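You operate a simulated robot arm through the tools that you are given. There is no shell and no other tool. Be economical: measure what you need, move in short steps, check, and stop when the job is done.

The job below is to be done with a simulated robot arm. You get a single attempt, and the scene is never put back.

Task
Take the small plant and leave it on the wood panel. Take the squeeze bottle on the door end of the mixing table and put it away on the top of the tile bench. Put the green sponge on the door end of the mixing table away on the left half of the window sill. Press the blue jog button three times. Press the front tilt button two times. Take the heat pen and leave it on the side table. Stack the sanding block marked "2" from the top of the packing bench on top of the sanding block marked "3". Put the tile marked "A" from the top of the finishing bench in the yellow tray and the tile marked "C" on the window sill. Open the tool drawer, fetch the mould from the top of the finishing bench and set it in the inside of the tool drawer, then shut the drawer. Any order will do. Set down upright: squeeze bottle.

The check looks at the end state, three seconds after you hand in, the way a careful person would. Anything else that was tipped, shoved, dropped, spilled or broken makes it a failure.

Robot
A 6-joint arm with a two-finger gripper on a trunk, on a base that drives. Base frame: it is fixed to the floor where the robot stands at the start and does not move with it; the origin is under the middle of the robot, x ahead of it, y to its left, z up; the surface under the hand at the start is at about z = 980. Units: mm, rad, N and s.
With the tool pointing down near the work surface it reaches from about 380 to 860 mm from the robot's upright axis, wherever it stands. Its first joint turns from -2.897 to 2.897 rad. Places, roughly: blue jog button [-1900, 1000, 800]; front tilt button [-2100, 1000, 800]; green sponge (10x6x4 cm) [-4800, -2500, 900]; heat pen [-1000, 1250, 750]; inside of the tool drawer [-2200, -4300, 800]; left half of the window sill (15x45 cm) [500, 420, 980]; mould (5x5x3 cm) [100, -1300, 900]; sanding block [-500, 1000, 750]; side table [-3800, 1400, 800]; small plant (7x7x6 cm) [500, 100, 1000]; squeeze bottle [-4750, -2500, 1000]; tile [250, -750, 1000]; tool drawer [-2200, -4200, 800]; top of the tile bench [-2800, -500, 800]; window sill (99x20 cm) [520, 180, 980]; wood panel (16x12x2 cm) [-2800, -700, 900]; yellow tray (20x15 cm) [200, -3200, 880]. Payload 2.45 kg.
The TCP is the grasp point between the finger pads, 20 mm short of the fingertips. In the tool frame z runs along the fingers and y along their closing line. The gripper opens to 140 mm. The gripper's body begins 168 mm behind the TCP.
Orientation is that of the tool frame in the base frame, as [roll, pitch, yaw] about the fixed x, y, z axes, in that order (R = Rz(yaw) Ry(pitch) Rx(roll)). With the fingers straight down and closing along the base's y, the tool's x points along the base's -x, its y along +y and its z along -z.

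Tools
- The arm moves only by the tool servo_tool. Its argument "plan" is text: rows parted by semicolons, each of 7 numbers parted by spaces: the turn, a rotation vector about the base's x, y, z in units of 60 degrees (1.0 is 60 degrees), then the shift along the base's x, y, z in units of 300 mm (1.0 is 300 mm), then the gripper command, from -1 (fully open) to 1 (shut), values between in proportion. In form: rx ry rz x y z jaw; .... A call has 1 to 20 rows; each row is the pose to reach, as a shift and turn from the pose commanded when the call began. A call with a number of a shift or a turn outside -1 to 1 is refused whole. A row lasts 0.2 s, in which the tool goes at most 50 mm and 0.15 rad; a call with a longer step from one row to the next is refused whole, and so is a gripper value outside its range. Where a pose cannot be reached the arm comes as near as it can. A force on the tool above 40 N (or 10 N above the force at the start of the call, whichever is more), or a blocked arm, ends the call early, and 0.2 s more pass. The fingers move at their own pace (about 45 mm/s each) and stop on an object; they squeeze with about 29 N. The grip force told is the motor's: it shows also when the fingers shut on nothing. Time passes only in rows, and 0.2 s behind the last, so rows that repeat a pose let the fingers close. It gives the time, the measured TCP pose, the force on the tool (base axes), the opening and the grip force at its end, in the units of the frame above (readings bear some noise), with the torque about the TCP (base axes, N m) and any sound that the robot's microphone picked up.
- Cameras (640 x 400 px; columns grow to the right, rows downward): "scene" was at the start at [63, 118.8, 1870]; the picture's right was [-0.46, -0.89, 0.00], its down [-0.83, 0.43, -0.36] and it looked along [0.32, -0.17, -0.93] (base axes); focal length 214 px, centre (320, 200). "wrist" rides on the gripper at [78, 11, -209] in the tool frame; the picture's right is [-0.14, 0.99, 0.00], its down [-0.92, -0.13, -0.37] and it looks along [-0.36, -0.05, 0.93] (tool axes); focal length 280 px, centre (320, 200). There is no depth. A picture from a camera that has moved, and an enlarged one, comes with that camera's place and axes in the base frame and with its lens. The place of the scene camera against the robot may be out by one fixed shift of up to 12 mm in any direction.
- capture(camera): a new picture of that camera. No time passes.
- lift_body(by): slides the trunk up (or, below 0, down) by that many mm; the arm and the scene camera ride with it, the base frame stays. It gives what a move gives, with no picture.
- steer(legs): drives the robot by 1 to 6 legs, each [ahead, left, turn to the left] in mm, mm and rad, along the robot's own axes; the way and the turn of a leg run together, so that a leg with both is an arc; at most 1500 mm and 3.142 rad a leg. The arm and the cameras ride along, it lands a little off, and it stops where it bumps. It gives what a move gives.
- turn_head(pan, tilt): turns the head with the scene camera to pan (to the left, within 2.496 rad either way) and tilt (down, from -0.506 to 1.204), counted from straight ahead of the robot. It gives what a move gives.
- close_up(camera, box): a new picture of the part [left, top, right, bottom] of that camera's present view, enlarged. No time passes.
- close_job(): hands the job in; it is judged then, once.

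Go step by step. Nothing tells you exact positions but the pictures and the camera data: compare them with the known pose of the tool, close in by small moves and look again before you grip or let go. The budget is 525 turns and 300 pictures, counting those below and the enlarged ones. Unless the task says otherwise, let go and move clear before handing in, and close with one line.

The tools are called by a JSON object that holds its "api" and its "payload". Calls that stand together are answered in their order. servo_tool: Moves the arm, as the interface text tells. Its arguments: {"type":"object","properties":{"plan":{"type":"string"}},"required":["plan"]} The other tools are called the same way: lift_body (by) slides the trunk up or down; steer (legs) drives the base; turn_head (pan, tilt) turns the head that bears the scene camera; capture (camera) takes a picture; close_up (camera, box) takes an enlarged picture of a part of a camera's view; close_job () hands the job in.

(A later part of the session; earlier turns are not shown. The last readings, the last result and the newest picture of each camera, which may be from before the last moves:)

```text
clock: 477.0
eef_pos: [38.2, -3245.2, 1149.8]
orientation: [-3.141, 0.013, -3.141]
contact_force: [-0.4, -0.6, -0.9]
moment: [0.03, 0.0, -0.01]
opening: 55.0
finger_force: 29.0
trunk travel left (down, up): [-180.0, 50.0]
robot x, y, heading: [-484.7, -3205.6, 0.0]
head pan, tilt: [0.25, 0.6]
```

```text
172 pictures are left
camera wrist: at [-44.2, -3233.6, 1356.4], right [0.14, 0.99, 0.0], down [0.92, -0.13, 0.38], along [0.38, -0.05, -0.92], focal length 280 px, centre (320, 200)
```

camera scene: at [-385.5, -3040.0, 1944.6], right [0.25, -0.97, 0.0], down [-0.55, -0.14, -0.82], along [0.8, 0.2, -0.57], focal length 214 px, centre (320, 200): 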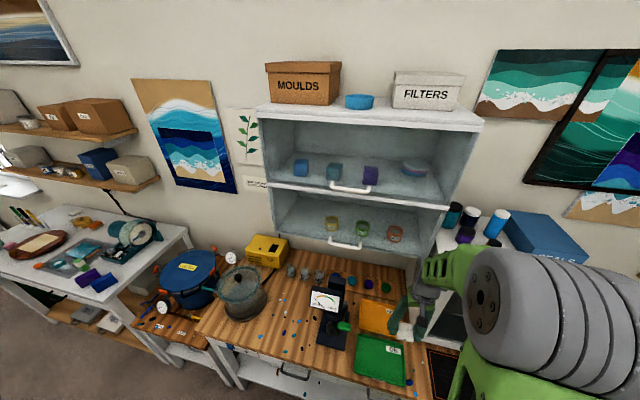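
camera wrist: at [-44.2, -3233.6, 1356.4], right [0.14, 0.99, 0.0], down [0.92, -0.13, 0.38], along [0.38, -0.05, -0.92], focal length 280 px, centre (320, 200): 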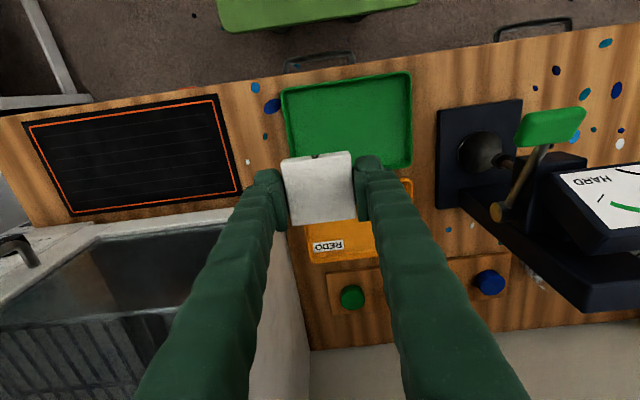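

Tray spans about x 134…284, y -3302…-3100. I'll aim for (180,-3200), lowering before moving under the cupboard's front.

{"api": "servo_tool", "payload": {"plan": "0 0 0 0.05 0.05 -0.1 1; 0 0 0 0.1 0.1 -0.2 1; 0 0 0 0.16 0.14 -0.3 1; 0 0 0 0.25 0.147 -0.4 1; 0 0 0 0.35 0.147 -0.48 1; 0 0 0 0.43 0.147 -0.54 1; 0 0 0 0.47 0.147 -0.58 1; 0 0 0 0.47 0.147 -0.6 1"}}

{"api": "capture", "payload": {"camera": "wrist"}}

{"api": "capture", "payload": {"camera": "scene"}}

```text
clock: 478.8
eef_pos: [178.3, -3200.8, 969.3]
orientation: [-3.141, 0.014, -3.139]
contact_force: [-0.2, 0.3, -1.0]
moment: [-0.07, 0.0, -0.01]
opening: 54.6
finger_force: 28.8
trunk travel left (down, up): [-180.0, 50.0]
robot x, y, heading: [-483.8, -3205.3, -0.002]
head pan, tilt: [0.25, 0.6]
```

```text
171 pictures are left
camera wrist: at [96.8, -3189.7, 1176.1], right [0.14, 0.99, 0.0], down [0.92, -0.13, 0.38], along [0.38, -0.05, -0.92], focal length 280 px, centre (320, 200)
```

wrist: 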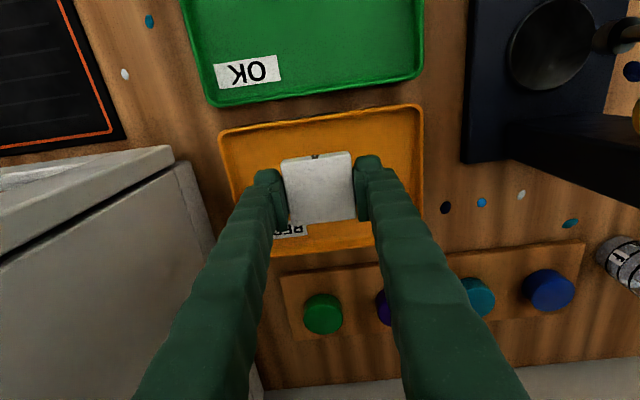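

```text
170 pictures are left
camera scene: at [-385.5, -3040.0, 1944.6], right [0.25, -0.97, 0.0], down [-0.55, -0.14, -0.83], along [0.8, 0.2, -0.56], focal length 214 px, centre (320, 200)
```

scene: 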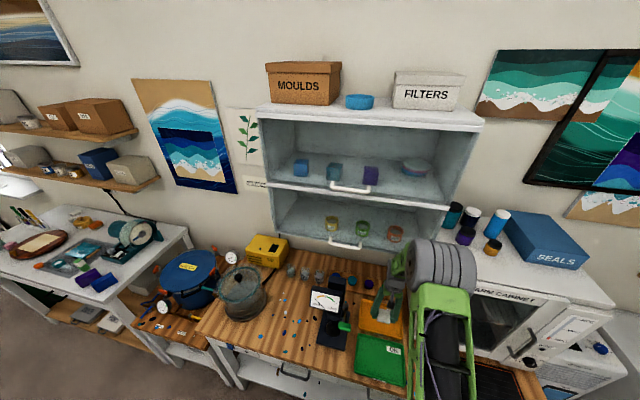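

Tile is over the tray. Lower in steps.

{"api": "servo_tool", "payload": {"plan": "0 0 0 0 0 -0.06 1; 0 0 0 0 0 -0.12 1; 0 0 0 0 0 -0.17 1; 0 0 0 0 0 -0.17 1"}}

{"api": "capture", "payload": {"camera": "wrist"}}

```text
clock: 479.8
eef_pos: [177.8, -3200.6, 917.0]
orientation: [3.141, 0.014, -3.14]
contact_force: [-0.2, 0.2, -0.6]
moment: [0.02, -0.01, -0.01]
opening: 54.6
finger_force: 29.0
trunk travel left (down, up): [-180.0, 50.0]
robot x, y, heading: [-483.8, -3208.5, -0.001]
head pan, tilt: [0.25, 0.6]
```

```text
169 pictures are left
camera wrist: at [96.1, -3189.7, 1125.2], right [0.14, 0.99, 0.0], down [0.92, -0.13, 0.38], along [0.38, -0.05, -0.92], focal length 280 px, centre (320, 200)
```

wrist: 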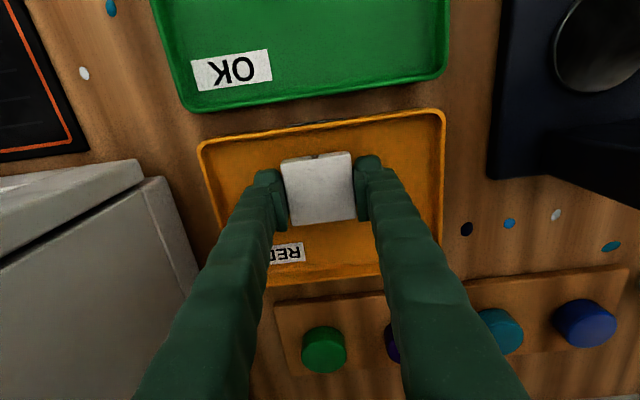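

{"api": "servo_tool", "payload": {"plan": "0 0 0 0 0 -0.02 1; 0 0 0 0 0 -0.035 1; 0 0 0 0 0 -0.035 1"}}

```text
clock: 480.6
eef_pos: [178.3, -3200.5, 906.2]
orientation: [-3.14, 0.015, -3.14]
contact_force: [-0.1, -0.4, -1.0]
moment: [-0.05, 0.02, 0.03]
opening: 54.6
finger_force: 28.4
trunk travel left (down, up): [-180.0, 50.0]
robot x, y, heading: [-482.6, -3208.2, 0.002]
head pan, tilt: [0.25, 0.6]
```

{"api": "servo_tool", "payload": {"plan": "0 0 0 0 0 -0.02 1; 0 0 0 0 0 -0.027 1; 0 0 0 0 0 -0.027 1"}}

```text
clock: 481.2
eef_pos: [176.6, -3201.7, 904.4]
orientation: [3.141, 0.018, -3.141]
contact_force: [-8.0, -0.8, 22.6]
moment: [-0.02, 0.39, 0.01]
opening: 54.8
finger_force: 29.0
trunk travel left (down, up): [-180.0, 50.0]
robot x, y, heading: [-483.7, -3209.5, 0.001]
head pan, tilt: [0.25, 0.6]
stopped in row 3: the force on the tool passed its limit at 44 N (the readings are from after the stop); the commanded pose is now the measured one
```

Contact with the tray floor. Release and rise, then retract.

{"api": "servo_tool", "payload": {"plan": "0 0 0 0 0 0.004 0.5; 0 0 0 0 0 0.006 0; 0 0 0 0 0 0.006 0; 0 0 0 0 0 0.006 0; 0 0 0 0 0 0.1 0; 0 0 0 0 0 0.2 0; 0 0 0 -0.1 0 0.28 0; 0 0 0 -0.22 0 0.36 0; 0 0 0 -0.34 0 0.46 0; 0 0 0 -0.45 -0.05 0.56 0; 0 0 0 -0.5 -0.08 0.68 0; 0 0 0 -0.52 -0.1 0.8 0"}}

{"api": "capture", "payload": {"camera": "wrist"}}

```text
clock: 483.8
eef_pos: [22.3, -3231.6, 1141.9]
orientation: [3.14, 0.018, -3.14]
contact_force: [-0.5, -0.4, 0.5]
moment: [0.03, -0.03, 0.02]
opening: 69.7
finger_force: 0.1
trunk travel left (down, up): [-180.0, 50.0]
robot x, y, heading: [-485.6, -3205.8, -0.002]
head pan, tilt: [0.25, 0.6]
```

```text
168 pictures are left
camera wrist: at [-59.5, -3220.0, 1349.9], right [0.14, 0.99, 0.0], down [0.91, -0.13, 0.38], along [0.38, -0.05, -0.92], focal length 280 px, centre (320, 200)
```

wrist: 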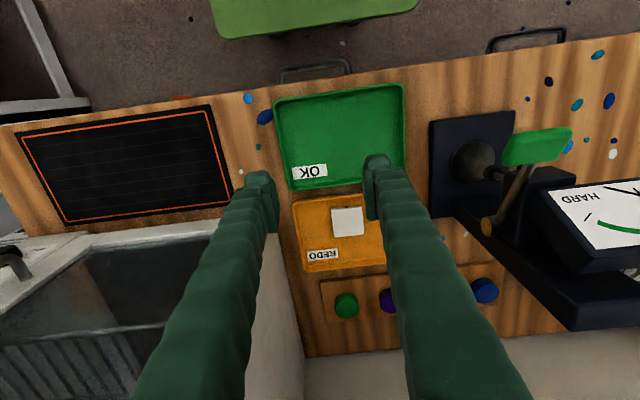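

Tile A is in the yellow tray. Now to find the tool drawer, to the south-west.

{"api": "turn_head", "payload": {"pan": -1.9, "tilt": 0.6}}

{"api": "capture", "payload": {"camera": "scene"}}

{"api": "close_up", "payload": {"camera": "scene", "box": [160, 120, 480, 320]}}

```text
clock: 485.9
eef_pos: [23.2, -3231.5, 1141.0]
orientation: [-3.141, 0.018, -3.14]
contact_force: [-0.2, -1.0, 0.2]
moment: [0.01, -0.01, -0.01]
opening: 70.1
finger_force: 0.0
trunk travel left (down, up): [-180.0, 50.0]
robot x, y, heading: [-487.8, -3205.5, -0.002]
head pan, tilt: [-1.901, 0.6]
```

```text
167 pictures are left
camera scene: at [-500.0, -3145.4, 1944.6], right [-0.95, 0.32, 0.0], down [0.18, 0.53, -0.83], along [-0.27, -0.78, -0.56], focal length 214 px, centre (320, 200)
```

scene: 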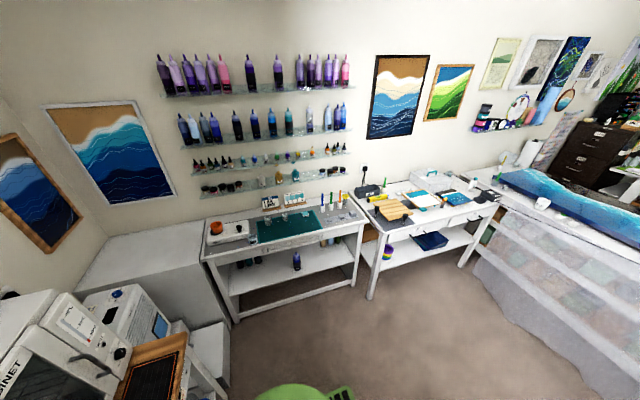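

```text
2.00 times, centred on (320, 220) of scene
camera zoom: at [-500.0, -3145.4, 1944.6], right [-0.95, 0.32, 0.0], down [0.18, 0.53, -0.83], along [-0.27, -0.78, -0.56], focal length 429 px, centre (320, 160)
```

zoom: 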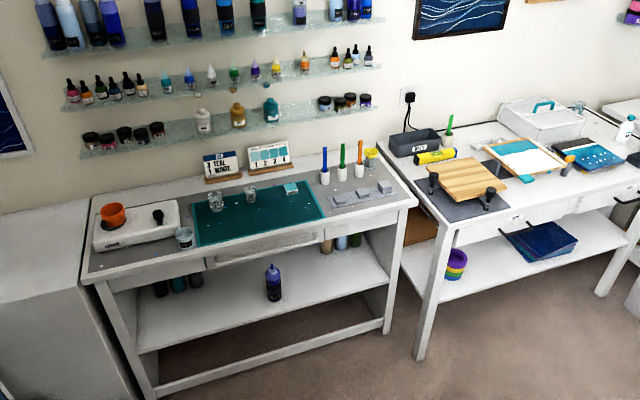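

The tool drawer is in the second white table along the south wall (x≈-1300…-2400, front y≈-4040). I'll back off, face south and slide west in front of it.

{"api": "steer", "payload": {"legs": [[-170, 0, 0], [0, 0, -1.569], [110, 0, 0], [0, -1250, 0]]}}

{"api": "turn_head", "payload": {"pan": -0.2, "tilt": 0.8}}

{"api": "capture", "payload": {"camera": "scene"}}

{"api": "capture", "payload": {"camera": "wrist"}}

```text
clock: 502.6
eef_pos: [-1906.7, -3836.3, 1142.5]
orientation: [-3.141, 0.017, 1.591]
contact_force: [-0.1, 0.3, 0.0]
moment: [0.02, 0.04, 0.01]
opening: 69.9
finger_force: 0.0
trunk travel left (down, up): [-180.0, 50.0]
robot x, y, heading: [-1890.0, -3326.3, -1.555]
head pan, tilt: [-1.901, 0.6]
```

```text
clock: 504.3
eef_pos: [-1907.4, -3837.7, 1141.5]
orientation: [-3.141, 0.018, 1.59]
contact_force: [0.5, 0.1, -0.4]
moment: [0.01, 0.02, 0.01]
opening: 70.0
finger_force: 0.1
trunk travel left (down, up): [-180.0, 50.0]
robot x, y, heading: [-1889.1, -3327.5, -1.552]
head pan, tilt: [-0.201, 0.799]
```

```text
165 pictures are left
camera scene: at [-1763.1, -3411.0, 1927.7], right [-0.98, 0.18, 0.0], down [0.13, 0.7, -0.7], along [-0.13, -0.69, -0.72], focal length 214 px, centre (320, 200)
```

scene: 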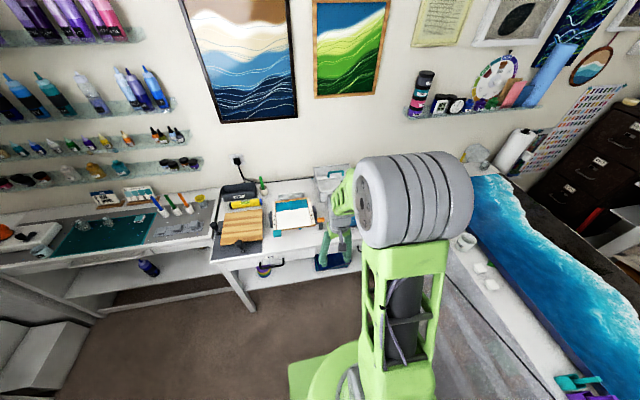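

```text
164 pictures are left
camera wrist: at [-1898.7, -3754.4, 1349.2], right [0.99, -0.12, 0.0], down [-0.11, -0.92, 0.38], along [-0.04, -0.38, -0.92], focal length 280 px, centre (320, 200)
```

wrist: 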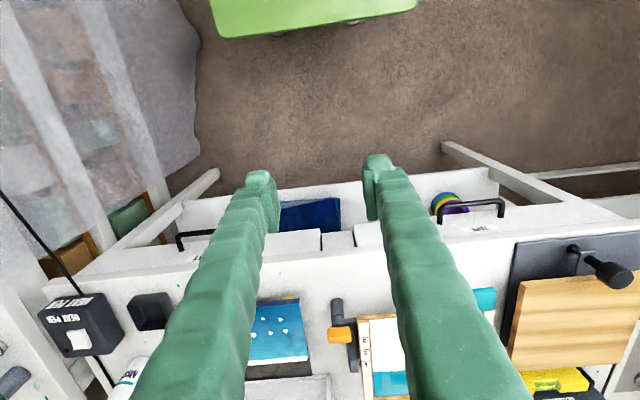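

Two drawers; the one at x≈-2210 should be the tool drawer. Zoom on labels.

{"api": "close_up", "payload": {"camera": "wrist", "box": [140, 180, 340, 305]}}

{"api": "close_up", "payload": {"camera": "wrist", "box": [400, 170, 560, 270]}}

```text
3.20 times, centred on (240, 242) of wrist
camera zoom: at [-1898.7, -3754.4, 1349.2], right [0.99, -0.12, 0.0], down [-0.11, -0.92, 0.38], along [-0.04, -0.38, -0.92], focal length 897 px, centre (576, 64)
```

zoom: 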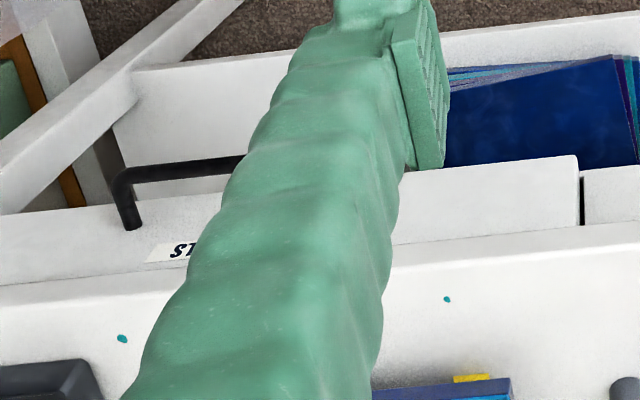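

```text
4.00 times, centred on (480, 220) of wrist
camera zoom: at [-1898.7, -3754.4, 1349.2], right [0.99, -0.12, 0.0], down [-0.11, -0.92, 0.38], along [-0.04, -0.38, -0.92], focal length 1122 px, centre (-320, 120)
```

zoom: 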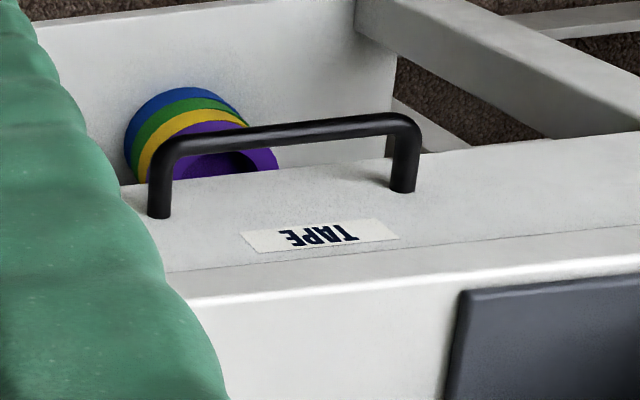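

It reads TOOLS (upside-down), the other TAPE. I'll bring the hand over that handle, turning it 90° so the fingers can straddle the bar.

{"api": "servo_tool", "payload": {"plan": "0 0 -0.12 -0.1 -0.06 0 -0.2; 0 0 -0.24 -0.2 -0.12 0 -0.2; 0 0 -0.36 -0.3 -0.18 0 -0.2; 0 0 -0.48 -0.4 -0.24 -0.03 -0.2; 0 0 -0.6 -0.5 -0.3 -0.06 -0.2; 0 0 -0.72 -0.58 -0.36 -0.1 -0.2; 0 0 -0.76 -0.66 -0.42 -0.14 -0.2; 0 0 -0.76 -0.74 -0.48 -0.16 -0.2"}}

{"api": "servo_tool", "payload": {"plan": "0 0 -0.12 -0.08 -0.02 0 -0.2; 0 0 -0.24 -0.14 -0.04 0 -0.2; 0 0 -0.36 -0.2 -0.06 0 -0.2; 0 0 -0.48 -0.24 -0.08 0 -0.2; 0 0 -0.6 -0.26 -0.1 0 -0.2; 0 0 -0.73 -0.27 -0.12 0 -0.2; 0 0 -0.76 -0.27 -0.14 0 -0.2"}}

{"api": "capture", "payload": {"camera": "wrist"}}

```text
clock: 506.1
eef_pos: [-2131.5, -3981.8, 1092.5]
orientation: [3.141, 0.02, 0.795]
contact_force: [0.5, 0.2, -0.8]
moment: [0.0, -0.01, 0.0]
opening: 83.9
finger_force: 0.1
trunk travel left (down, up): [-180.0, 50.0]
robot x, y, heading: [-1893.5, -3329.8, -1.554]
head pan, tilt: [-0.201, 0.799]
```

```text
clock: 507.7
eef_pos: [-2210.4, -4022.3, 1093.8]
orientation: [-3.142, 0.018, -0.004]
contact_force: [-0.5, 0.1, -0.4]
moment: [0.0, 0.0, -0.01]
opening: 83.6
finger_force: 0.1
trunk travel left (down, up): [-180.0, 50.0]
robot x, y, heading: [-1894.0, -3334.9, -1.556]
head pan, tilt: [-0.201, 0.799]
```

```text
161 pictures are left
camera wrist: at [-2129.1, -4033.5, 1300.9], right [-0.14, -0.99, 0.0], down [-0.91, 0.13, 0.38], along [-0.38, 0.05, -0.92], focal length 280 px, centre (320, 200)
```

wrist: 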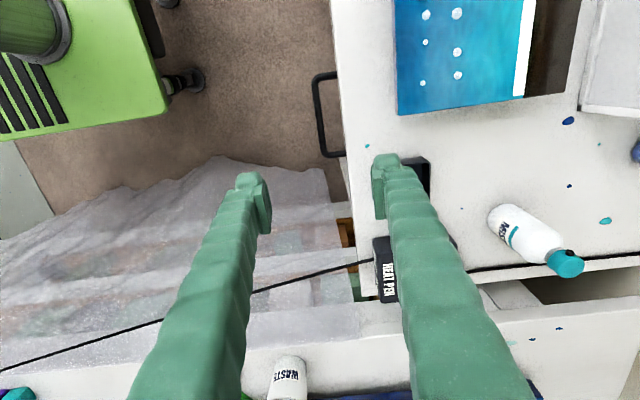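

The bar is at about y≈-4041, z≈763, x -2263…-2117, with little room behind it, so I'll come in tilted 40° toward the drawer. Lower the trunk first, then tilt.

{"api": "lift_body", "payload": {"by": -120}}

{"api": "servo_tool", "payload": {"plan": "-0.08 0 0 0.01 0.06 -0.01 -0.2; -0.16 0 0 0.02 0.12 -0.02 -0.2; -0.24 0 0 0.03 0.18 -0.05 -0.2; -0.32 0 0 0.04 0.24 -0.08 -0.2; -0.4 0 0 0.05 0.24 -0.12 -0.2; -0.48 0 0 0.06 0.24 -0.16 -0.2; -0.56 0 0 0.068 0.24 -0.2 -0.2; -0.64 0 0 0.068 0.24 -0.24 -0.2; -0.667 0 0 0.068 0.24 -0.28 -0.2; -0.667 0 0 0.068 0.24 -0.3 -0.2"}}

{"api": "capture", "payload": {"camera": "wrist"}}

{"api": "capture", "payload": {"camera": "scene"}}

```text
clock: 509.2
eef_pos: [-2210.2, -4023.1, 973.7]
orientation: [3.141, 0.018, -0.003]
contact_force: [-0.1, 1.1, 0.3]
moment: [-0.03, 0.01, -0.01]
opening: 84.2
finger_force: 0.0
trunk travel left (down, up): [-60.0, 170.0]
robot x, y, heading: [-1890.4, -3325.1, -1.556]
head pan, tilt: [-0.201, 0.799]
```

```text
clock: 511.4
eef_pos: [-2191.1, -3950.4, 883.9]
orientation: [2.441, 0.012, -0.013]
contact_force: [0.4, -0.2, -0.2]
moment: [0.0, -0.05, -0.01]
opening: 84.0
finger_force: 0.1
trunk travel left (down, up): [-60.0, 170.0]
robot x, y, heading: [-1892.0, -3331.6, -1.556]
head pan, tilt: [-0.201, 0.799]
```

```text
160 pictures are left
camera wrist: at [-2109.1, -3825.1, 1049.2], right [-0.14, -0.76, 0.64], down [-0.91, 0.35, 0.21], along [-0.38, -0.55, -0.74], focal length 280 px, centre (320, 200)
```

wrist: 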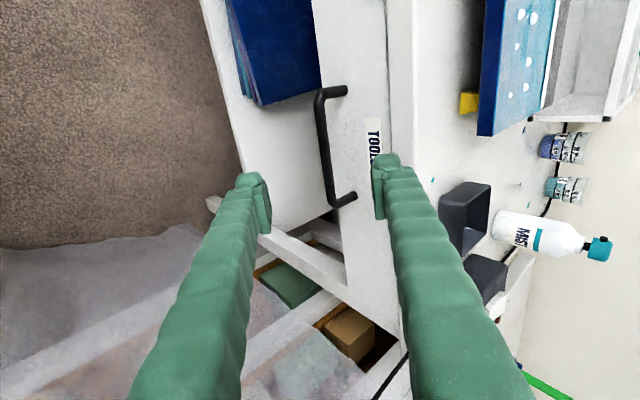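

```text
159 pictures are left
camera scene: at [-1763.1, -3411.2, 1807.7], right [-0.98, 0.18, 0.0], down [0.13, 0.7, -0.7], along [-0.13, -0.69, -0.72], focal length 214 px, centre (320, 200)
```

scene: 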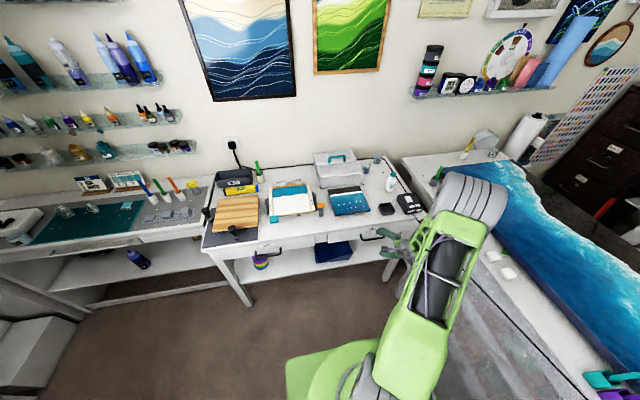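

TOOLS handle lies straight ahead of the fingers. I'll narrow the opening to ~32 mm and advance most of the way.

{"api": "servo_tool", "payload": {"plan": "0 0 0 0 0 0 0.54; 0 0 0 0 -0.04 -0.04 0.54; 0 0 0 0 -0.1 -0.1 0.54; 0 0 0 0 -0.16 -0.17 0.54; 0 0 0 0 -0.19 -0.2 0.54; 0 0 0 0 -0.19 -0.2 0.54"}}

{"api": "capture", "payload": {"camera": "wrist"}}

```text
clock: 512.8
eef_pos: [-2190.4, -4009.8, 822.5]
orientation: [2.441, 0.012, -0.011]
contact_force: [-0.2, 0.2, -0.4]
moment: [0.0, 0.01, 0.02]
opening: 32.2
finger_force: 0.0
trunk travel left (down, up): [-60.0, 170.0]
robot x, y, heading: [-1889.7, -3329.7, -1.556]
head pan, tilt: [-0.201, 0.799]
```

```text
158 pictures are left
camera wrist: at [-2108.5, -3883.0, 989.1], right [-0.14, -0.76, 0.64], down [-0.91, 0.35, 0.21], along [-0.38, -0.55, -0.74], focal length 280 px, centre (320, 200)
```

wrist: 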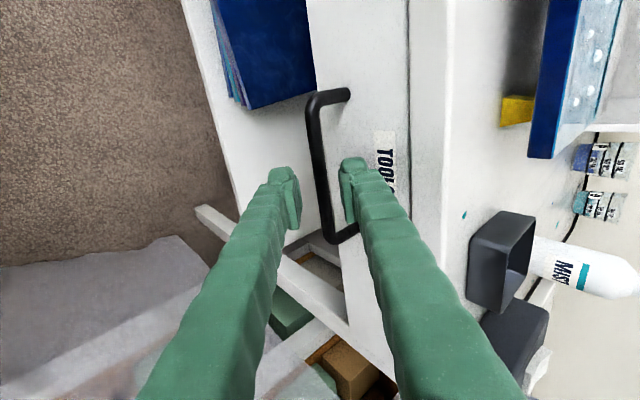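

{"api": "servo_tool", "payload": {"plan": "0 0 0 0 -0.03 -0.032 0.54; 0 0 0 0 -0.06 -0.064 0.54; 0 0 0 0 -0.091 -0.098 0.54; 0 0 0 0 -0.091 -0.098 0.54"}}

{"api": "capture", "payload": {"camera": "wrist"}}

```text
clock: 513.8
eef_pos: [-2190.7, -4031.9, 796.1]
orientation: [2.442, 0.012, -0.014]
contact_force: [1.4, 33.7, 20.1]
moment: [-1.23, -0.18, 0.4]
opening: 24.6
finger_force: 0.1
trunk travel left (down, up): [-60.0, 170.0]
robot x, y, heading: [-1892.4, -3329.9, -1.558]
head pan, tilt: [-0.201, 0.799]
```

```text
157 pictures are left
camera wrist: at [-2109.2, -3905.8, 961.5], right [-0.14, -0.76, 0.64], down [-0.91, 0.35, 0.21], along [-0.38, -0.55, -0.74], focal length 280 px, centre (320, 200)
```

wrist: 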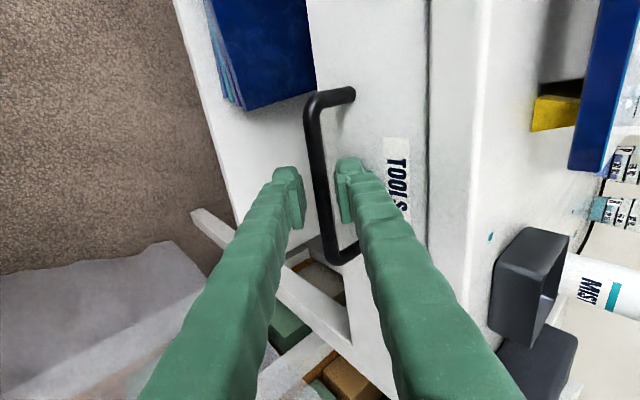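

The upper fingertip touches the drawer front, and the bar is between the fingers. Back off slightly and close on it.

{"api": "servo_tool", "payload": {"plan": "0 0 0 0 0.012 0.014 0.6; 0 0 0 0 0.02 0.02 0.8; 0 0 0 0 0.02 0.02 1; 0 0 0 0 0.02 0.02 1; 0 0 0 0 0.02 0.02 1; 0 0 0 0 0.02 0.02 1"}}

{"api": "capture", "payload": {"camera": "wrist"}}

```text
clock: 515.2
eef_pos: [-2189.9, -4030.9, 799.9]
orientation: [2.442, 0.013, -0.011]
contact_force: [8.0, -3.3, 3.2]
moment: [0.05, 0.24, 0.59]
opening: 6.8
finger_force: 34.9
trunk travel left (down, up): [-60.0, 170.0]
robot x, y, heading: [-1893.0, -3329.3, -1.558]
head pan, tilt: [-0.201, 0.799]
```

```text
156 pictures are left
camera wrist: at [-2107.7, -3903.7, 966.4], right [-0.14, -0.76, 0.64], down [-0.91, 0.34, 0.21], along [-0.38, -0.56, -0.74], focal length 280 px, centre (320, 200)
```

wrist: 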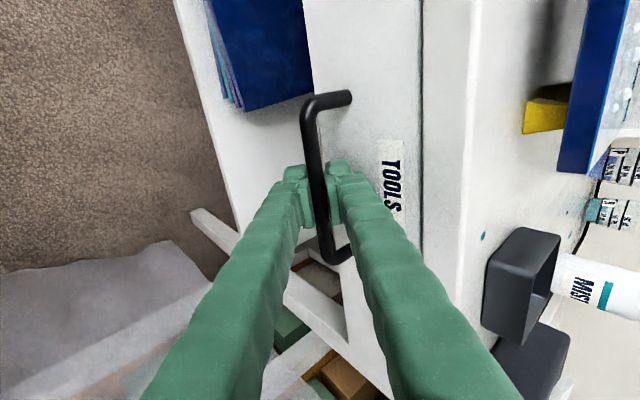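

Seems gripped. Pull gently toward the robot.

{"api": "servo_tool", "payload": {"plan": "0 0 0 0 0.03 0 1; 0 0 0 0 0.07 0 1; 0 0 0 0 0.12 0 1; 0 0 0 0 0.16 0 1; 0 0 0 0 0.16 0 1"}}

{"api": "capture", "payload": {"camera": "wrist"}}

```text
clock: 516.4
eef_pos: [-2189.4, -3981.2, 799.6]
orientation: [2.442, 0.012, -0.011]
contact_force: [10.5, 0.7, 16.4]
moment: [0.0, 0.47, 0.47]
opening: 6.9
finger_force: 34.6
trunk travel left (down, up): [-60.0, 170.0]
robot x, y, heading: [-1892.7, -3329.1, -1.558]
head pan, tilt: [-0.201, 0.799]
```

```text
155 pictures are left
camera wrist: at [-2107.5, -3855.1, 966.4], right [-0.14, -0.76, 0.64], down [-0.91, 0.35, 0.21], along [-0.38, -0.56, -0.74], focal length 280 px, centre (320, 200)
```

wrist: 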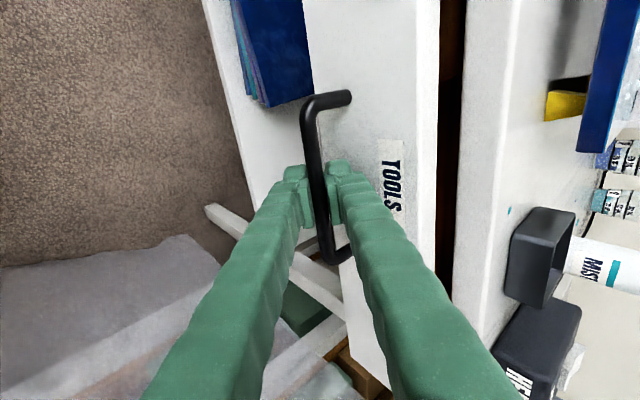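

The drawer moves. Continue pulling with the arm, about 100 mm more.

{"api": "servo_tool", "payload": {"plan": "0 0 0 0 0.05 0 1; 0 0 0 0 0.11 0 1; 0 0 0 0 0.17 0 1; 0 0 0 0 0.23 0 1; 0 0 0 0 0.29 0 1; 0 0 0 0 0.34 0 1; 0 0 0 0 0.34 0 1"}}

{"api": "capture", "payload": {"camera": "wrist"}}

```text
clock: 518.0
eef_pos: [-2188.7, -3878.2, 800.4]
orientation: [2.444, 0.013, -0.01]
contact_force: [11.8, 1.0, 12.0]
moment: [0.05, 0.59, 0.43]
opening: 6.3
finger_force: 35.1
trunk travel left (down, up): [-60.0, 170.0]
robot x, y, heading: [-1891.3, -3327.7, -1.558]
head pan, tilt: [-0.201, 0.799]
```

```text
154 pictures are left
camera wrist: at [-2107.7, -3752.7, 966.6], right [-0.14, -0.76, 0.64], down [-0.91, 0.35, 0.21], along [-0.38, -0.55, -0.74], focal length 280 px, centre (320, 200)
```

wrist: 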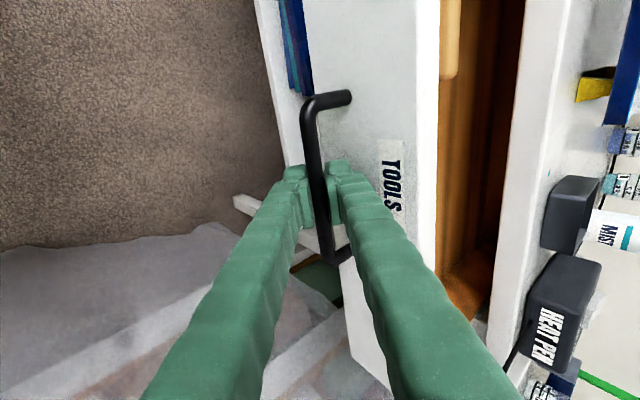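

Opened ~150 mm so far; pull another 60 mm.

{"api": "servo_tool", "payload": {"plan": "0 0 0 0 0.05 0 1; 0 0 0 0 0.11 0 1; 0 0 0 0 0.17 0 1; 0 0 0 0 0.2 0 1; 0 0 0 0 0.2 0 1"}}

{"api": "capture", "payload": {"camera": "wrist"}}

{"api": "capture", "payload": {"camera": "scene"}}

```text
clock: 519.2
eef_pos: [-2189.3, -3819.0, 800.9]
orientation: [2.442, 0.012, -0.013]
contact_force: [9.2, 1.2, 12.0]
moment: [0.0, 0.68, 0.37]
opening: 6.5
finger_force: 34.6
trunk travel left (down, up): [-60.0, 170.0]
robot x, y, heading: [-1894.5, -3326.6, -1.557]
head pan, tilt: [-0.201, 0.799]
```

```text
153 pictures are left
camera wrist: at [-2107.5, -3693.0, 966.4], right [-0.14, -0.76, 0.64], down [-0.91, 0.35, 0.21], along [-0.38, -0.55, -0.74], focal length 280 px, centre (320, 200)
```

wrist: 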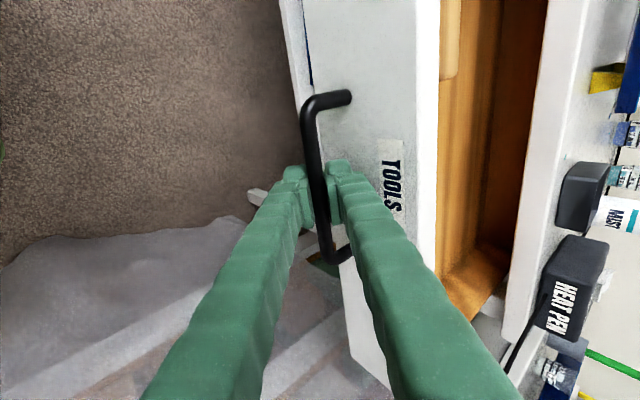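

```text
152 pictures are left
camera scene: at [-1761.6, -3410.1, 1807.7], right [-0.98, 0.18, 0.0], down [0.13, 0.7, -0.7], along [-0.13, -0.69, -0.72], focal length 214 px, centre (320, 200)
```

scene: 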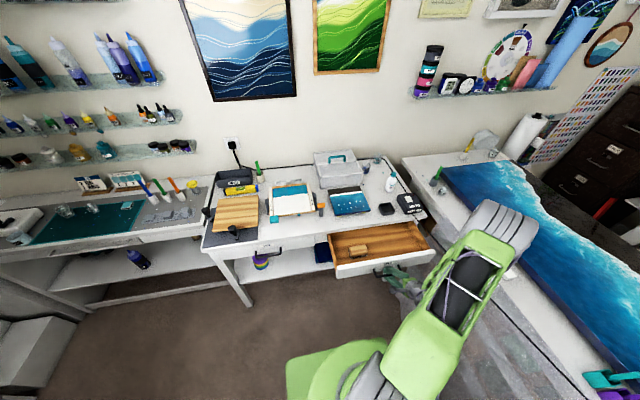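

Open about 210 mm, enough. Release the bar and retract along the tool axis.

{"api": "servo_tool", "payload": {"plan": "0 0 0 0 0 0 0.7; 0 0 0 0 0 0 0.6; 0 0 0 0 0 0 0.6; 0 0 0 0 0.05 0.06 0.6; 0 0 0 0 0.12 0.16 0.6; 0 0 0 0 0.16 0.28 0.6; 0 0 0 0 0.18 0.4 0.6"}}

{"api": "capture", "payload": {"camera": "wrist"}}

```text
clock: 520.8
eef_pos: [-2189.7, -3764.8, 922.2]
orientation: [2.441, 0.013, -0.013]
contact_force: [-0.6, 0.5, -0.7]
moment: [-0.04, 0.01, -0.03]
opening: 28.1
finger_force: 0.0
trunk travel left (down, up): [-60.0, 170.0]
robot x, y, heading: [-1888.3, -3328.0, -1.559]
head pan, tilt: [-0.201, 0.799]
```

```text
151 pictures are left
camera wrist: at [-2107.9, -3639.5, 1087.0], right [-0.14, -0.76, 0.64], down [-0.91, 0.35, 0.21], along [-0.38, -0.55, -0.74], focal length 280 px, centre (320, 200)
```

wrist: 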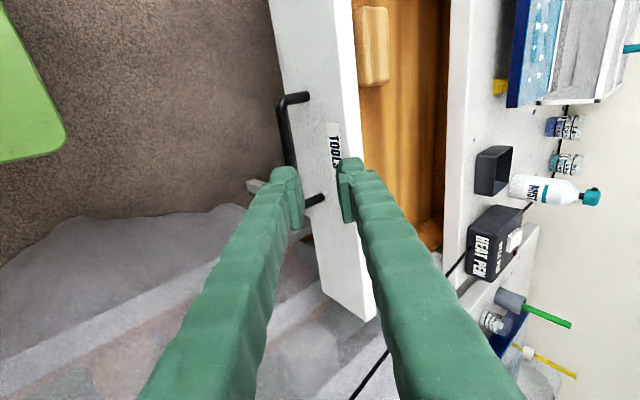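

The drawer stays open and has plenty of free room inside. Now raise up and restore the hand's normal orientation.

{"api": "lift_body", "payload": {"by": 120}}

{"api": "servo_tool", "payload": {"plan": "0.1 0 0 0.03 0 0.05 0.2; 0.2 0 0 0.08 0 0.1 0; 0.3 0 0 0.14 0 0.15 0; 0.4 0 0 0.2 0 0.2 0; 0.5 0 0 0.28 0 0.24 0; 0.6 0 0 0.36 0 0.28 0; 0.667 0 0 0.44 0 0.3 0; 0.667 0 0 0.54 0 0.3 0"}}

{"api": "servo_tool", "payload": {"plan": "0 0 0.13 0.07 0 0 0; 0 0 0.26 0.14 -0.02 0 0; 0 0 0.39 0.2 -0.04 0 0; 0 0 0.52 0.26 -0.06 0 0; 0 0 0.65 0.32 -0.08 0 0; 0 0 0.76 0.38 -0.1 0 0"}}

{"api": "servo_tool", "payload": {"plan": "0 0 0.13 0.03 0 0 0; 0 0 0.26 0.06 0 0 0; 0 0 0.39 0.08 0 0 0; 0 0 0.52 0.1 0 0 0; 0 0 0.65 0.1 0 0 0; 0 0 0.77 0.1 0 0 0"}}

```text
clock: 522.3
eef_pos: [-2189.8, -3765.8, 1040.0]
orientation: [2.444, 0.013, -0.013]
contact_force: [0.4, 0.1, 0.0]
moment: [0.01, 0.04, 0.0]
opening: 27.9
finger_force: 0.1
trunk travel left (down, up): [-180.0, 50.0]
robot x, y, heading: [-1895.1, -3332.3, -1.554]
head pan, tilt: [-0.201, 0.799]
```

```text
clock: 524.1
eef_pos: [-2026.8, -3763.9, 1130.4]
orientation: [-3.141, 0.017, -0.002]
contact_force: [0.7, 0.0, 0.4]
moment: [-0.01, 0.04, -0.02]
opening: 69.8
finger_force: 0.0
out of reach, approached as far as the arm can: row 4
trunk travel left (down, up): [-180.0, 50.0]
robot x, y, heading: [-1892.4, -3329.3, -1.555]
head pan, tilt: [-0.201, 0.799]
```

```text
clock: 525.5
eef_pos: [-1913.6, -3795.6, 1130.1]
orientation: [-3.141, 0.018, 0.797]
contact_force: [0.8, 0.8, -0.4]
moment: [-0.03, 0.05, -0.02]
opening: 70.1
finger_force: 0.2
trunk travel left (down, up): [-180.0, 50.0]
robot x, y, heading: [-1887.8, -3331.6, -1.56]
head pan, tilt: [-0.201, 0.799]
```

```text
clock: 526.9
eef_pos: [-1882.8, -3795.4, 1130.8]
orientation: [-3.141, 0.017, 1.603]
contact_force: [-0.1, -0.1, 0.1]
moment: [0.0, -0.03, 0.01]
opening: 70.2
finger_force: 0.0
trunk travel left (down, up): [-180.0, 50.0]
robot x, y, heading: [-1892.1, -3328.7, -1.556]
head pan, tilt: [-0.201, 0.799]
```

Drive back to the finishing bench: east, turn to face the bench, then north to the mould.

{"api": "steer", "payload": {"legs": [[0, 1330, 0], [0, 0, 1.556]]}}

```text
clock: 542.7
eef_pos: [-83.6, -3304.2, 1131.3]
orientation: [-3.141, 0.016, -3.129]
contact_force: [-0.3, 0.2, 0.0]
moment: [-0.03, 0.0, -0.01]
opening: 69.8
finger_force: 0.1
trunk travel left (down, up): [-180.0, 50.0]
robot x, y, heading: [-552.6, -3305.8, 0.0]
head pan, tilt: [-0.201, 0.799]
```

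{"api": "steer", "payload": {"legs": [[0, 980, 0], [0, 980, 0], [70, 0, 0]]}}

{"api": "turn_head", "payload": {"pan": 0.3, "tilt": 0.8}}

{"api": "capture", "payload": {"camera": "wrist"}}

{"api": "capture", "payload": {"camera": "scene"}}

```text
clock: 560.8
eef_pos: [-25.5, -1333.3, 1130.8]
orientation: [-3.141, 0.016, -3.115]
contact_force: [1.0, 1.1, -0.4]
moment: [-0.03, 0.06, -0.02]
opening: 70.3
finger_force: 0.1
trunk travel left (down, up): [-180.0, 50.0]
robot x, y, heading: [-494.6, -1339.1, 0.009]
head pan, tilt: [-0.201, 0.799]
```

```text
clock: 561.7
eef_pos: [-26.3, -1334.0, 1131.3]
orientation: [-3.141, 0.018, -3.115]
contact_force: [1.3, 0.0, 0.6]
moment: [0.03, -0.02, -0.03]
opening: 69.7
finger_force: 0.1
trunk travel left (down, up): [-180.0, 50.0]
robot x, y, heading: [-491.1, -1342.0, 0.012]
head pan, tilt: [0.3, 0.799]
```

```text
150 pictures are left
camera wrist: at [-108.5, -1324.5, 1338.2], right [0.11, 0.99, 0.0], down [0.92, -0.1, 0.38], along [0.38, -0.04, -0.92], focal length 280 px, centre (320, 200)
```

wrist: 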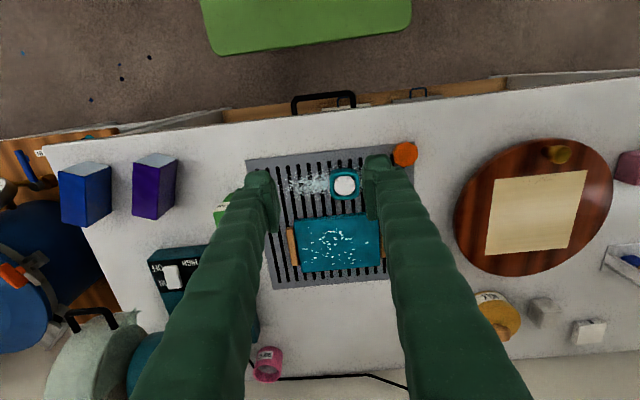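

```text
149 pictures are left
camera scene: at [-405.7, -1170.4, 1927.7], right [0.31, -0.95, 0.0], down [-0.68, -0.22, -0.7], along [0.66, 0.21, -0.72], focal length 214 px, centre (320, 200)
```

scene: 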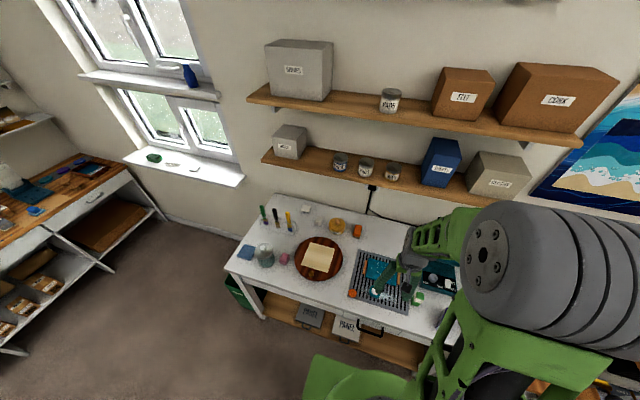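

The teal square with a white centre on the grate at about (49,-1299) matches the mould's place. Zoom to check.

{"api": "close_up", "payload": {"camera": "wrist", "box": [240, 130, 440, 255]}}

{"api": "close_up", "payload": {"camera": "scene", "box": [330, 240, 450, 315]}}

```text
3.20 times, centred on (340, 192) of wrist
camera zoom: at [-108.5, -1324.5, 1338.2], right [0.11, 0.99, 0.0], down [0.92, -0.1, 0.38], along [0.38, -0.04, -0.92], focal length 897 px, centre (256, 224)
```

zoom: 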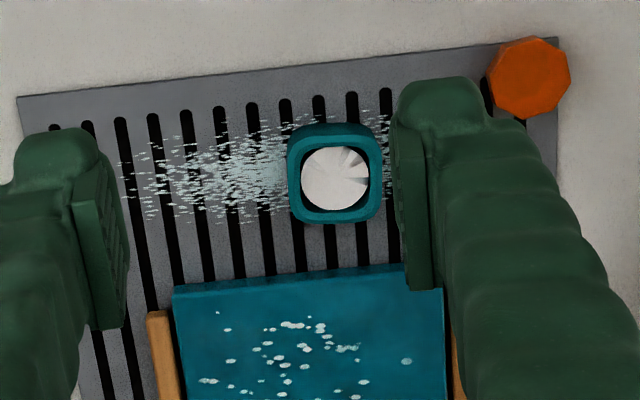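

```text
5.33 times, centred on (390, 278) of scene
camera zoom: at [-405.7, -1170.4, 1927.7], right [0.31, -0.95, 0.0], down [-0.68, -0.22, -0.7], along [0.66, 0.21, -0.72], focal length 1144 px, centre (-53, -213)
```

zoom: 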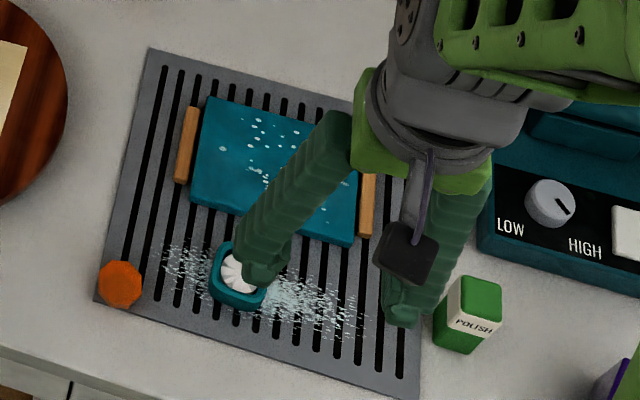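

That's the mould. Moving above it.

{"api": "servo_tool", "payload": {"plan": "0 0 0 0.05 0.03 -0.05 -0.2; 0 0 0 0.12 0.06 -0.14 -0.2; 0 0 0 0.2 0.1 -0.25 -0.2; 0 0 0 0.253 0.117 -0.36 -0.2; 0 0 0 0.253 0.117 -0.46 -0.2; 0 0 0 0.253 0.117 -0.46 -0.2"}}

{"api": "capture", "payload": {"camera": "wrist"}}

```text
clock: 563.1
eef_pos: [48.9, -1299.0, 992.8]
orientation: [3.141, 0.018, -3.116]
contact_force: [0.3, -0.1, -0.1]
moment: [-0.02, 0.03, -0.05]
opening: 84.1
finger_force: 0.0
trunk travel left (down, up): [-180.0, 50.0]
robot x, y, heading: [-495.5, -1339.7, 0.018]
head pan, tilt: [0.3, 0.799]
```

```text
146 pictures are left
camera wrist: at [-33.3, -1289.1, 1200.4], right [0.11, 0.99, 0.0], down [0.92, -0.1, 0.38], along [0.38, -0.04, -0.92], focal length 280 px, centre (320, 200)
```

wrist: 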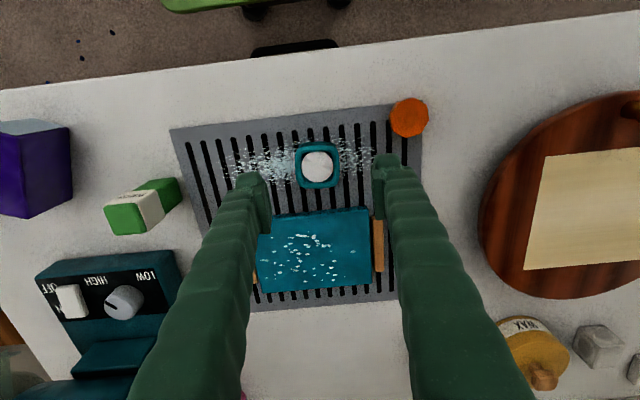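

{"api": "servo_tool", "payload": {"plan": "0 0 0 -0.007 -0.004 -0.1 -0.2; 0 0 0 -0.007 -0.004 -0.2 -0.2; 0 0 0 -0.007 -0.004 -0.27 -0.2; 0 0 0 -0.007 -0.004 -0.285 -0.2; 0 0 0 -0.007 -0.004 -0.285 -0.2"}}

{"api": "capture", "payload": {"camera": "wrist"}}

```text
clock: 564.3
eef_pos: [47.4, -1299.9, 907.6]
orientation: [-3.14, 0.017, -3.115]
contact_force: [-0.2, -0.7, 0.7]
moment: [0.01, 0.03, -0.02]
opening: 83.8
finger_force: 0.0
trunk travel left (down, up): [-180.0, 50.0]
robot x, y, heading: [-492.5, -1337.7, 0.012]
head pan, tilt: [0.3, 0.799]
```

```text
145 pictures are left
camera wrist: at [-34.5, -1290.3, 1114.8], right [0.11, 0.99, 0.0], down [0.92, -0.1, 0.38], along [0.38, -0.04, -0.92], focal length 280 px, centre (320, 200)
```

wrist: 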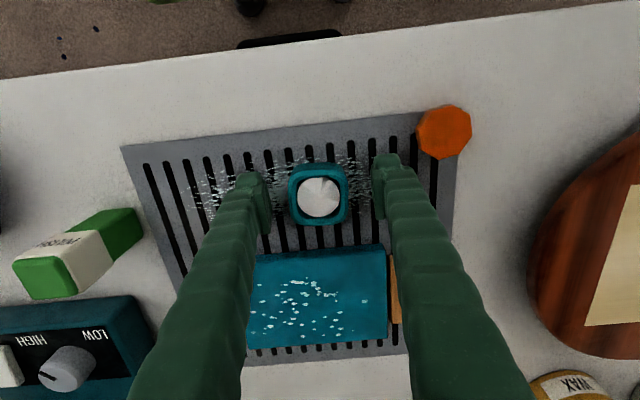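

Aligned with the mould between the fingers. Close.

{"api": "servo_tool", "payload": {"plan": "0 0 0 0.005 0 0 0.2; 0 0 0 0.005 0 0 0.5; 0 0 0 0.005 0 0 1; 0 0 0 0.005 0 0 1; 0 0 0 0.005 0 0 1"}}

{"api": "capture", "payload": {"camera": "wrist"}}

```text
clock: 565.5
eef_pos: [48.6, -1299.9, 907.2]
orientation: [3.141, 0.017, -3.114]
contact_force: [-1.0, -0.3, -0.6]
moment: [-0.01, 0.0, -0.02]
opening: 46.6
finger_force: 29.3
trunk travel left (down, up): [-180.0, 50.0]
robot x, y, heading: [-496.5, -1345.0, 0.014]
head pan, tilt: [0.3, 0.799]
```

```text
144 pictures are left
camera wrist: at [-33.1, -1290.4, 1115.0], right [0.11, 0.99, 0.0], down [0.92, -0.1, 0.38], along [0.38, -0.04, -0.92], focal length 280 px, centre (320, 200)
```

wrist: 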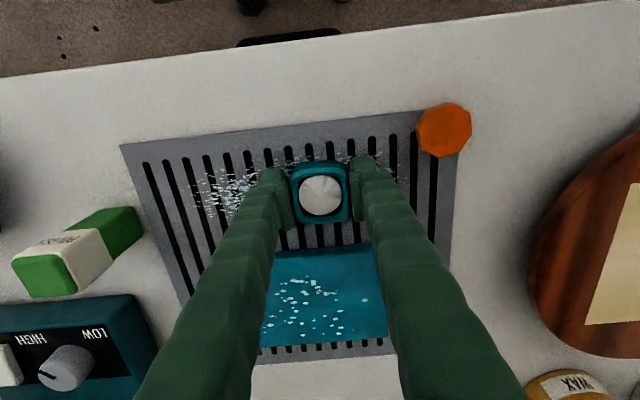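

{"api": "servo_tool", "payload": {"plan": "0 0 0 0 0 0.05 1; 0 0 0 0 0 0.16 1; 0 0 0 0 0 0.3 1; 0 0 0 0 0 0.44 1; 0 0 0 0 0 0.58 1; 0 0 0 -0.1 0 0.68 1; 0 0 0 -0.22 0 0.74 1"}}

{"api": "capture", "payload": {"camera": "wrist"}}

```text
clock: 567.1
eef_pos: [-18.2, -1298.3, 1130.4]
orientation: [3.14, 0.018, -3.116]
contact_force: [0.2, -0.7, -0.4]
moment: [0.03, -0.05, 0.03]
opening: 46.4
finger_force: 28.8
trunk travel left (down, up): [-180.0, 50.0]
robot x, y, heading: [-495.0, -1341.3, 0.009]
head pan, tilt: [0.3, 0.799]
```

```text
143 pictures are left
camera wrist: at [-100.2, -1289.7, 1337.7], right [0.11, 0.99, 0.0], down [0.92, -0.1, 0.38], along [0.38, -0.04, -0.92], focal length 280 px, centre (320, 200)
```

wrist: 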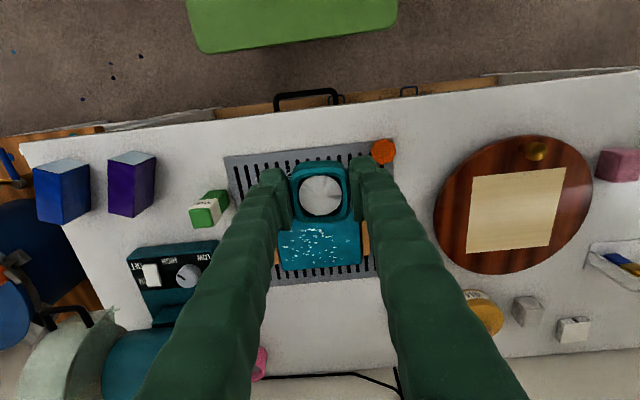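

Mould held. Back to the drawer by the same route.

{"api": "steer", "payload": {"legs": [[-60, 0, -0.01], [0, -980, 0], [0, -985, 0]]}}

```text
clock: 585.2
eef_pos: [-69.3, -3273.6, 1129.5]
orientation: [-3.14, 0.019, -3.118]
contact_force: [0.0, -0.3, -0.7]
moment: [0.0, -0.04, -0.02]
opening: 46.5
finger_force: 29.6
trunk travel left (down, up): [-180.0, 50.0]
robot x, y, heading: [-548.0, -3311.8, 0.006]
head pan, tilt: [0.3, 0.799]
```

{"api": "steer", "payload": {"legs": [[0, 0, -1.575], [0, -1330, 0]]}}

{"api": "turn_head", "payload": {"pan": -0.2, "tilt": 0.85}}

{"api": "capture", "payload": {"camera": "wrist"}}

{"api": "capture", "payload": {"camera": "scene"}}

```text
clock: 600.9
eef_pos: [-1832.2, -3787.4, 1129.4]
orientation: [3.141, 0.018, 1.577]
contact_force: [0.7, -0.2, -1.1]
moment: [-0.02, -0.01, -0.01]
opening: 46.4
finger_force: 29.2
trunk travel left (down, up): [-180.0, 50.0]
robot x, y, heading: [-1861.5, -3309.0, -1.58]
head pan, tilt: [0.3, 0.799]
```

```text
clock: 601.8
eef_pos: [-1832.2, -3786.5, 1130.0]
orientation: [3.142, 0.018, 1.577]
contact_force: [-0.4, -0.3, -0.7]
moment: [-0.01, 0.02, 0.02]
opening: 46.5
finger_force: 29.3
trunk travel left (down, up): [-180.0, 50.0]
robot x, y, heading: [-1862.3, -3308.4, -1.574]
head pan, tilt: [-0.201, 0.85]
```

```text
142 pictures are left
camera wrist: at [-1821.7, -3704.7, 1337.1], right [0.99, -0.13, 0.0], down [-0.12, -0.92, 0.38], along [-0.05, -0.38, -0.92], focal length 280 px, centre (320, 200)
```

wrist: 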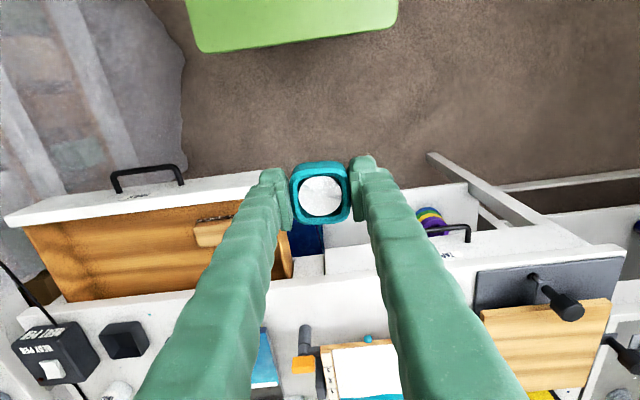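

```text
141 pictures are left
camera scene: at [-1736.4, -3392.5, 1923.7], right [-0.98, 0.21, 0.0], down [0.15, 0.74, -0.66], along [-0.14, -0.65, -0.75], focal length 214 px, centre (320, 200)
```

scene: 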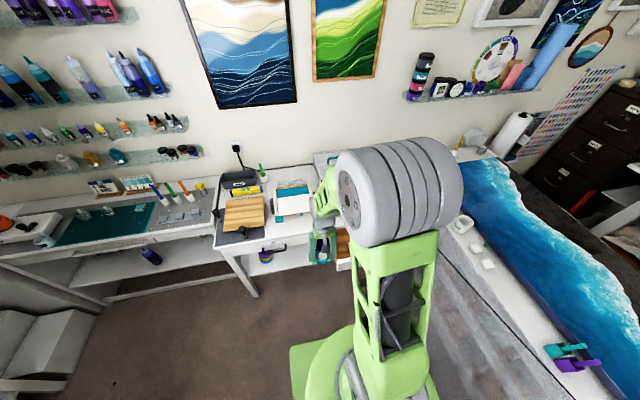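

Drawer is open with a wooden block near x≈-2078. I'll set the mould at about (-2230,-3975).

{"api": "servo_tool", "payload": {"plan": "0 0 0 -0.13 -0.06 0 1; 0 0 0 -0.26 -0.12 0 1; 0 0 0 -0.39 -0.18 0 1; 0 0 0 -0.52 -0.24 0 1; 0 0 0 -0.65 -0.3 0 1; 0 0 0 -0.78 -0.36 0 1; 0 0 0 -0.91 -0.42 0 1; 0 0 0 -0.99 -0.48 0 1"}}

{"api": "servo_tool", "payload": {"plan": "0 0 0 -0.1 -0.05 0 1; 0 0 0 -0.22 -0.1 -0.02 1; 0 0 0 -0.335 -0.15 -0.05 1; 0 0 0 -0.335 -0.15 -0.1 1"}}

{"api": "lift_body", "payload": {"by": -120}}

{"api": "capture", "payload": {"camera": "wrist"}}

```text
clock: 603.6
eef_pos: [-2130.8, -3932.4, 1127.5]
orientation: [-3.141, 0.018, 1.578]
contact_force: [0.0, -1.1, 0.4]
moment: [0.02, -0.04, 0.02]
opening: 46.9
finger_force: 29.4
trunk travel left (down, up): [-180.0, 50.0]
robot x, y, heading: [-1862.0, -3313.5, -1.577]
head pan, tilt: [-0.201, 0.85]
```

```text
clock: 604.6
eef_pos: [-2229.5, -3976.9, 1098.9]
orientation: [-3.141, 0.016, 1.576]
contact_force: [-0.2, 0.8, 0.2]
moment: [-0.02, 0.04, -0.02]
opening: 46.5
finger_force: 28.7
trunk travel left (down, up): [-180.0, 50.0]
robot x, y, heading: [-1862.4, -3309.7, -1.58]
head pan, tilt: [-0.201, 0.85]
```

```text
clock: 606.1
eef_pos: [-2230.1, -3975.8, 979.7]
orientation: [-3.141, 0.018, 1.579]
contact_force: [0.2, 0.7, -0.5]
moment: [-0.04, -0.01, -0.04]
opening: 46.7
finger_force: 29.2
trunk travel left (down, up): [-60.0, 170.0]
robot x, y, heading: [-1863.9, -3309.0, -1.578]
head pan, tilt: [-0.201, 0.85]
```

```text
140 pictures are left
camera wrist: at [-2219.1, -3893.8, 1186.4], right [0.99, -0.13, 0.0], down [-0.12, -0.92, 0.38], along [-0.05, -0.38, -0.92], focal length 280 px, centre (320, 200)
```

wrist: 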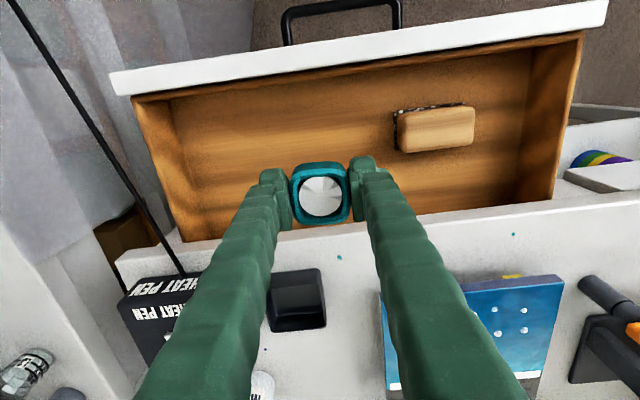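

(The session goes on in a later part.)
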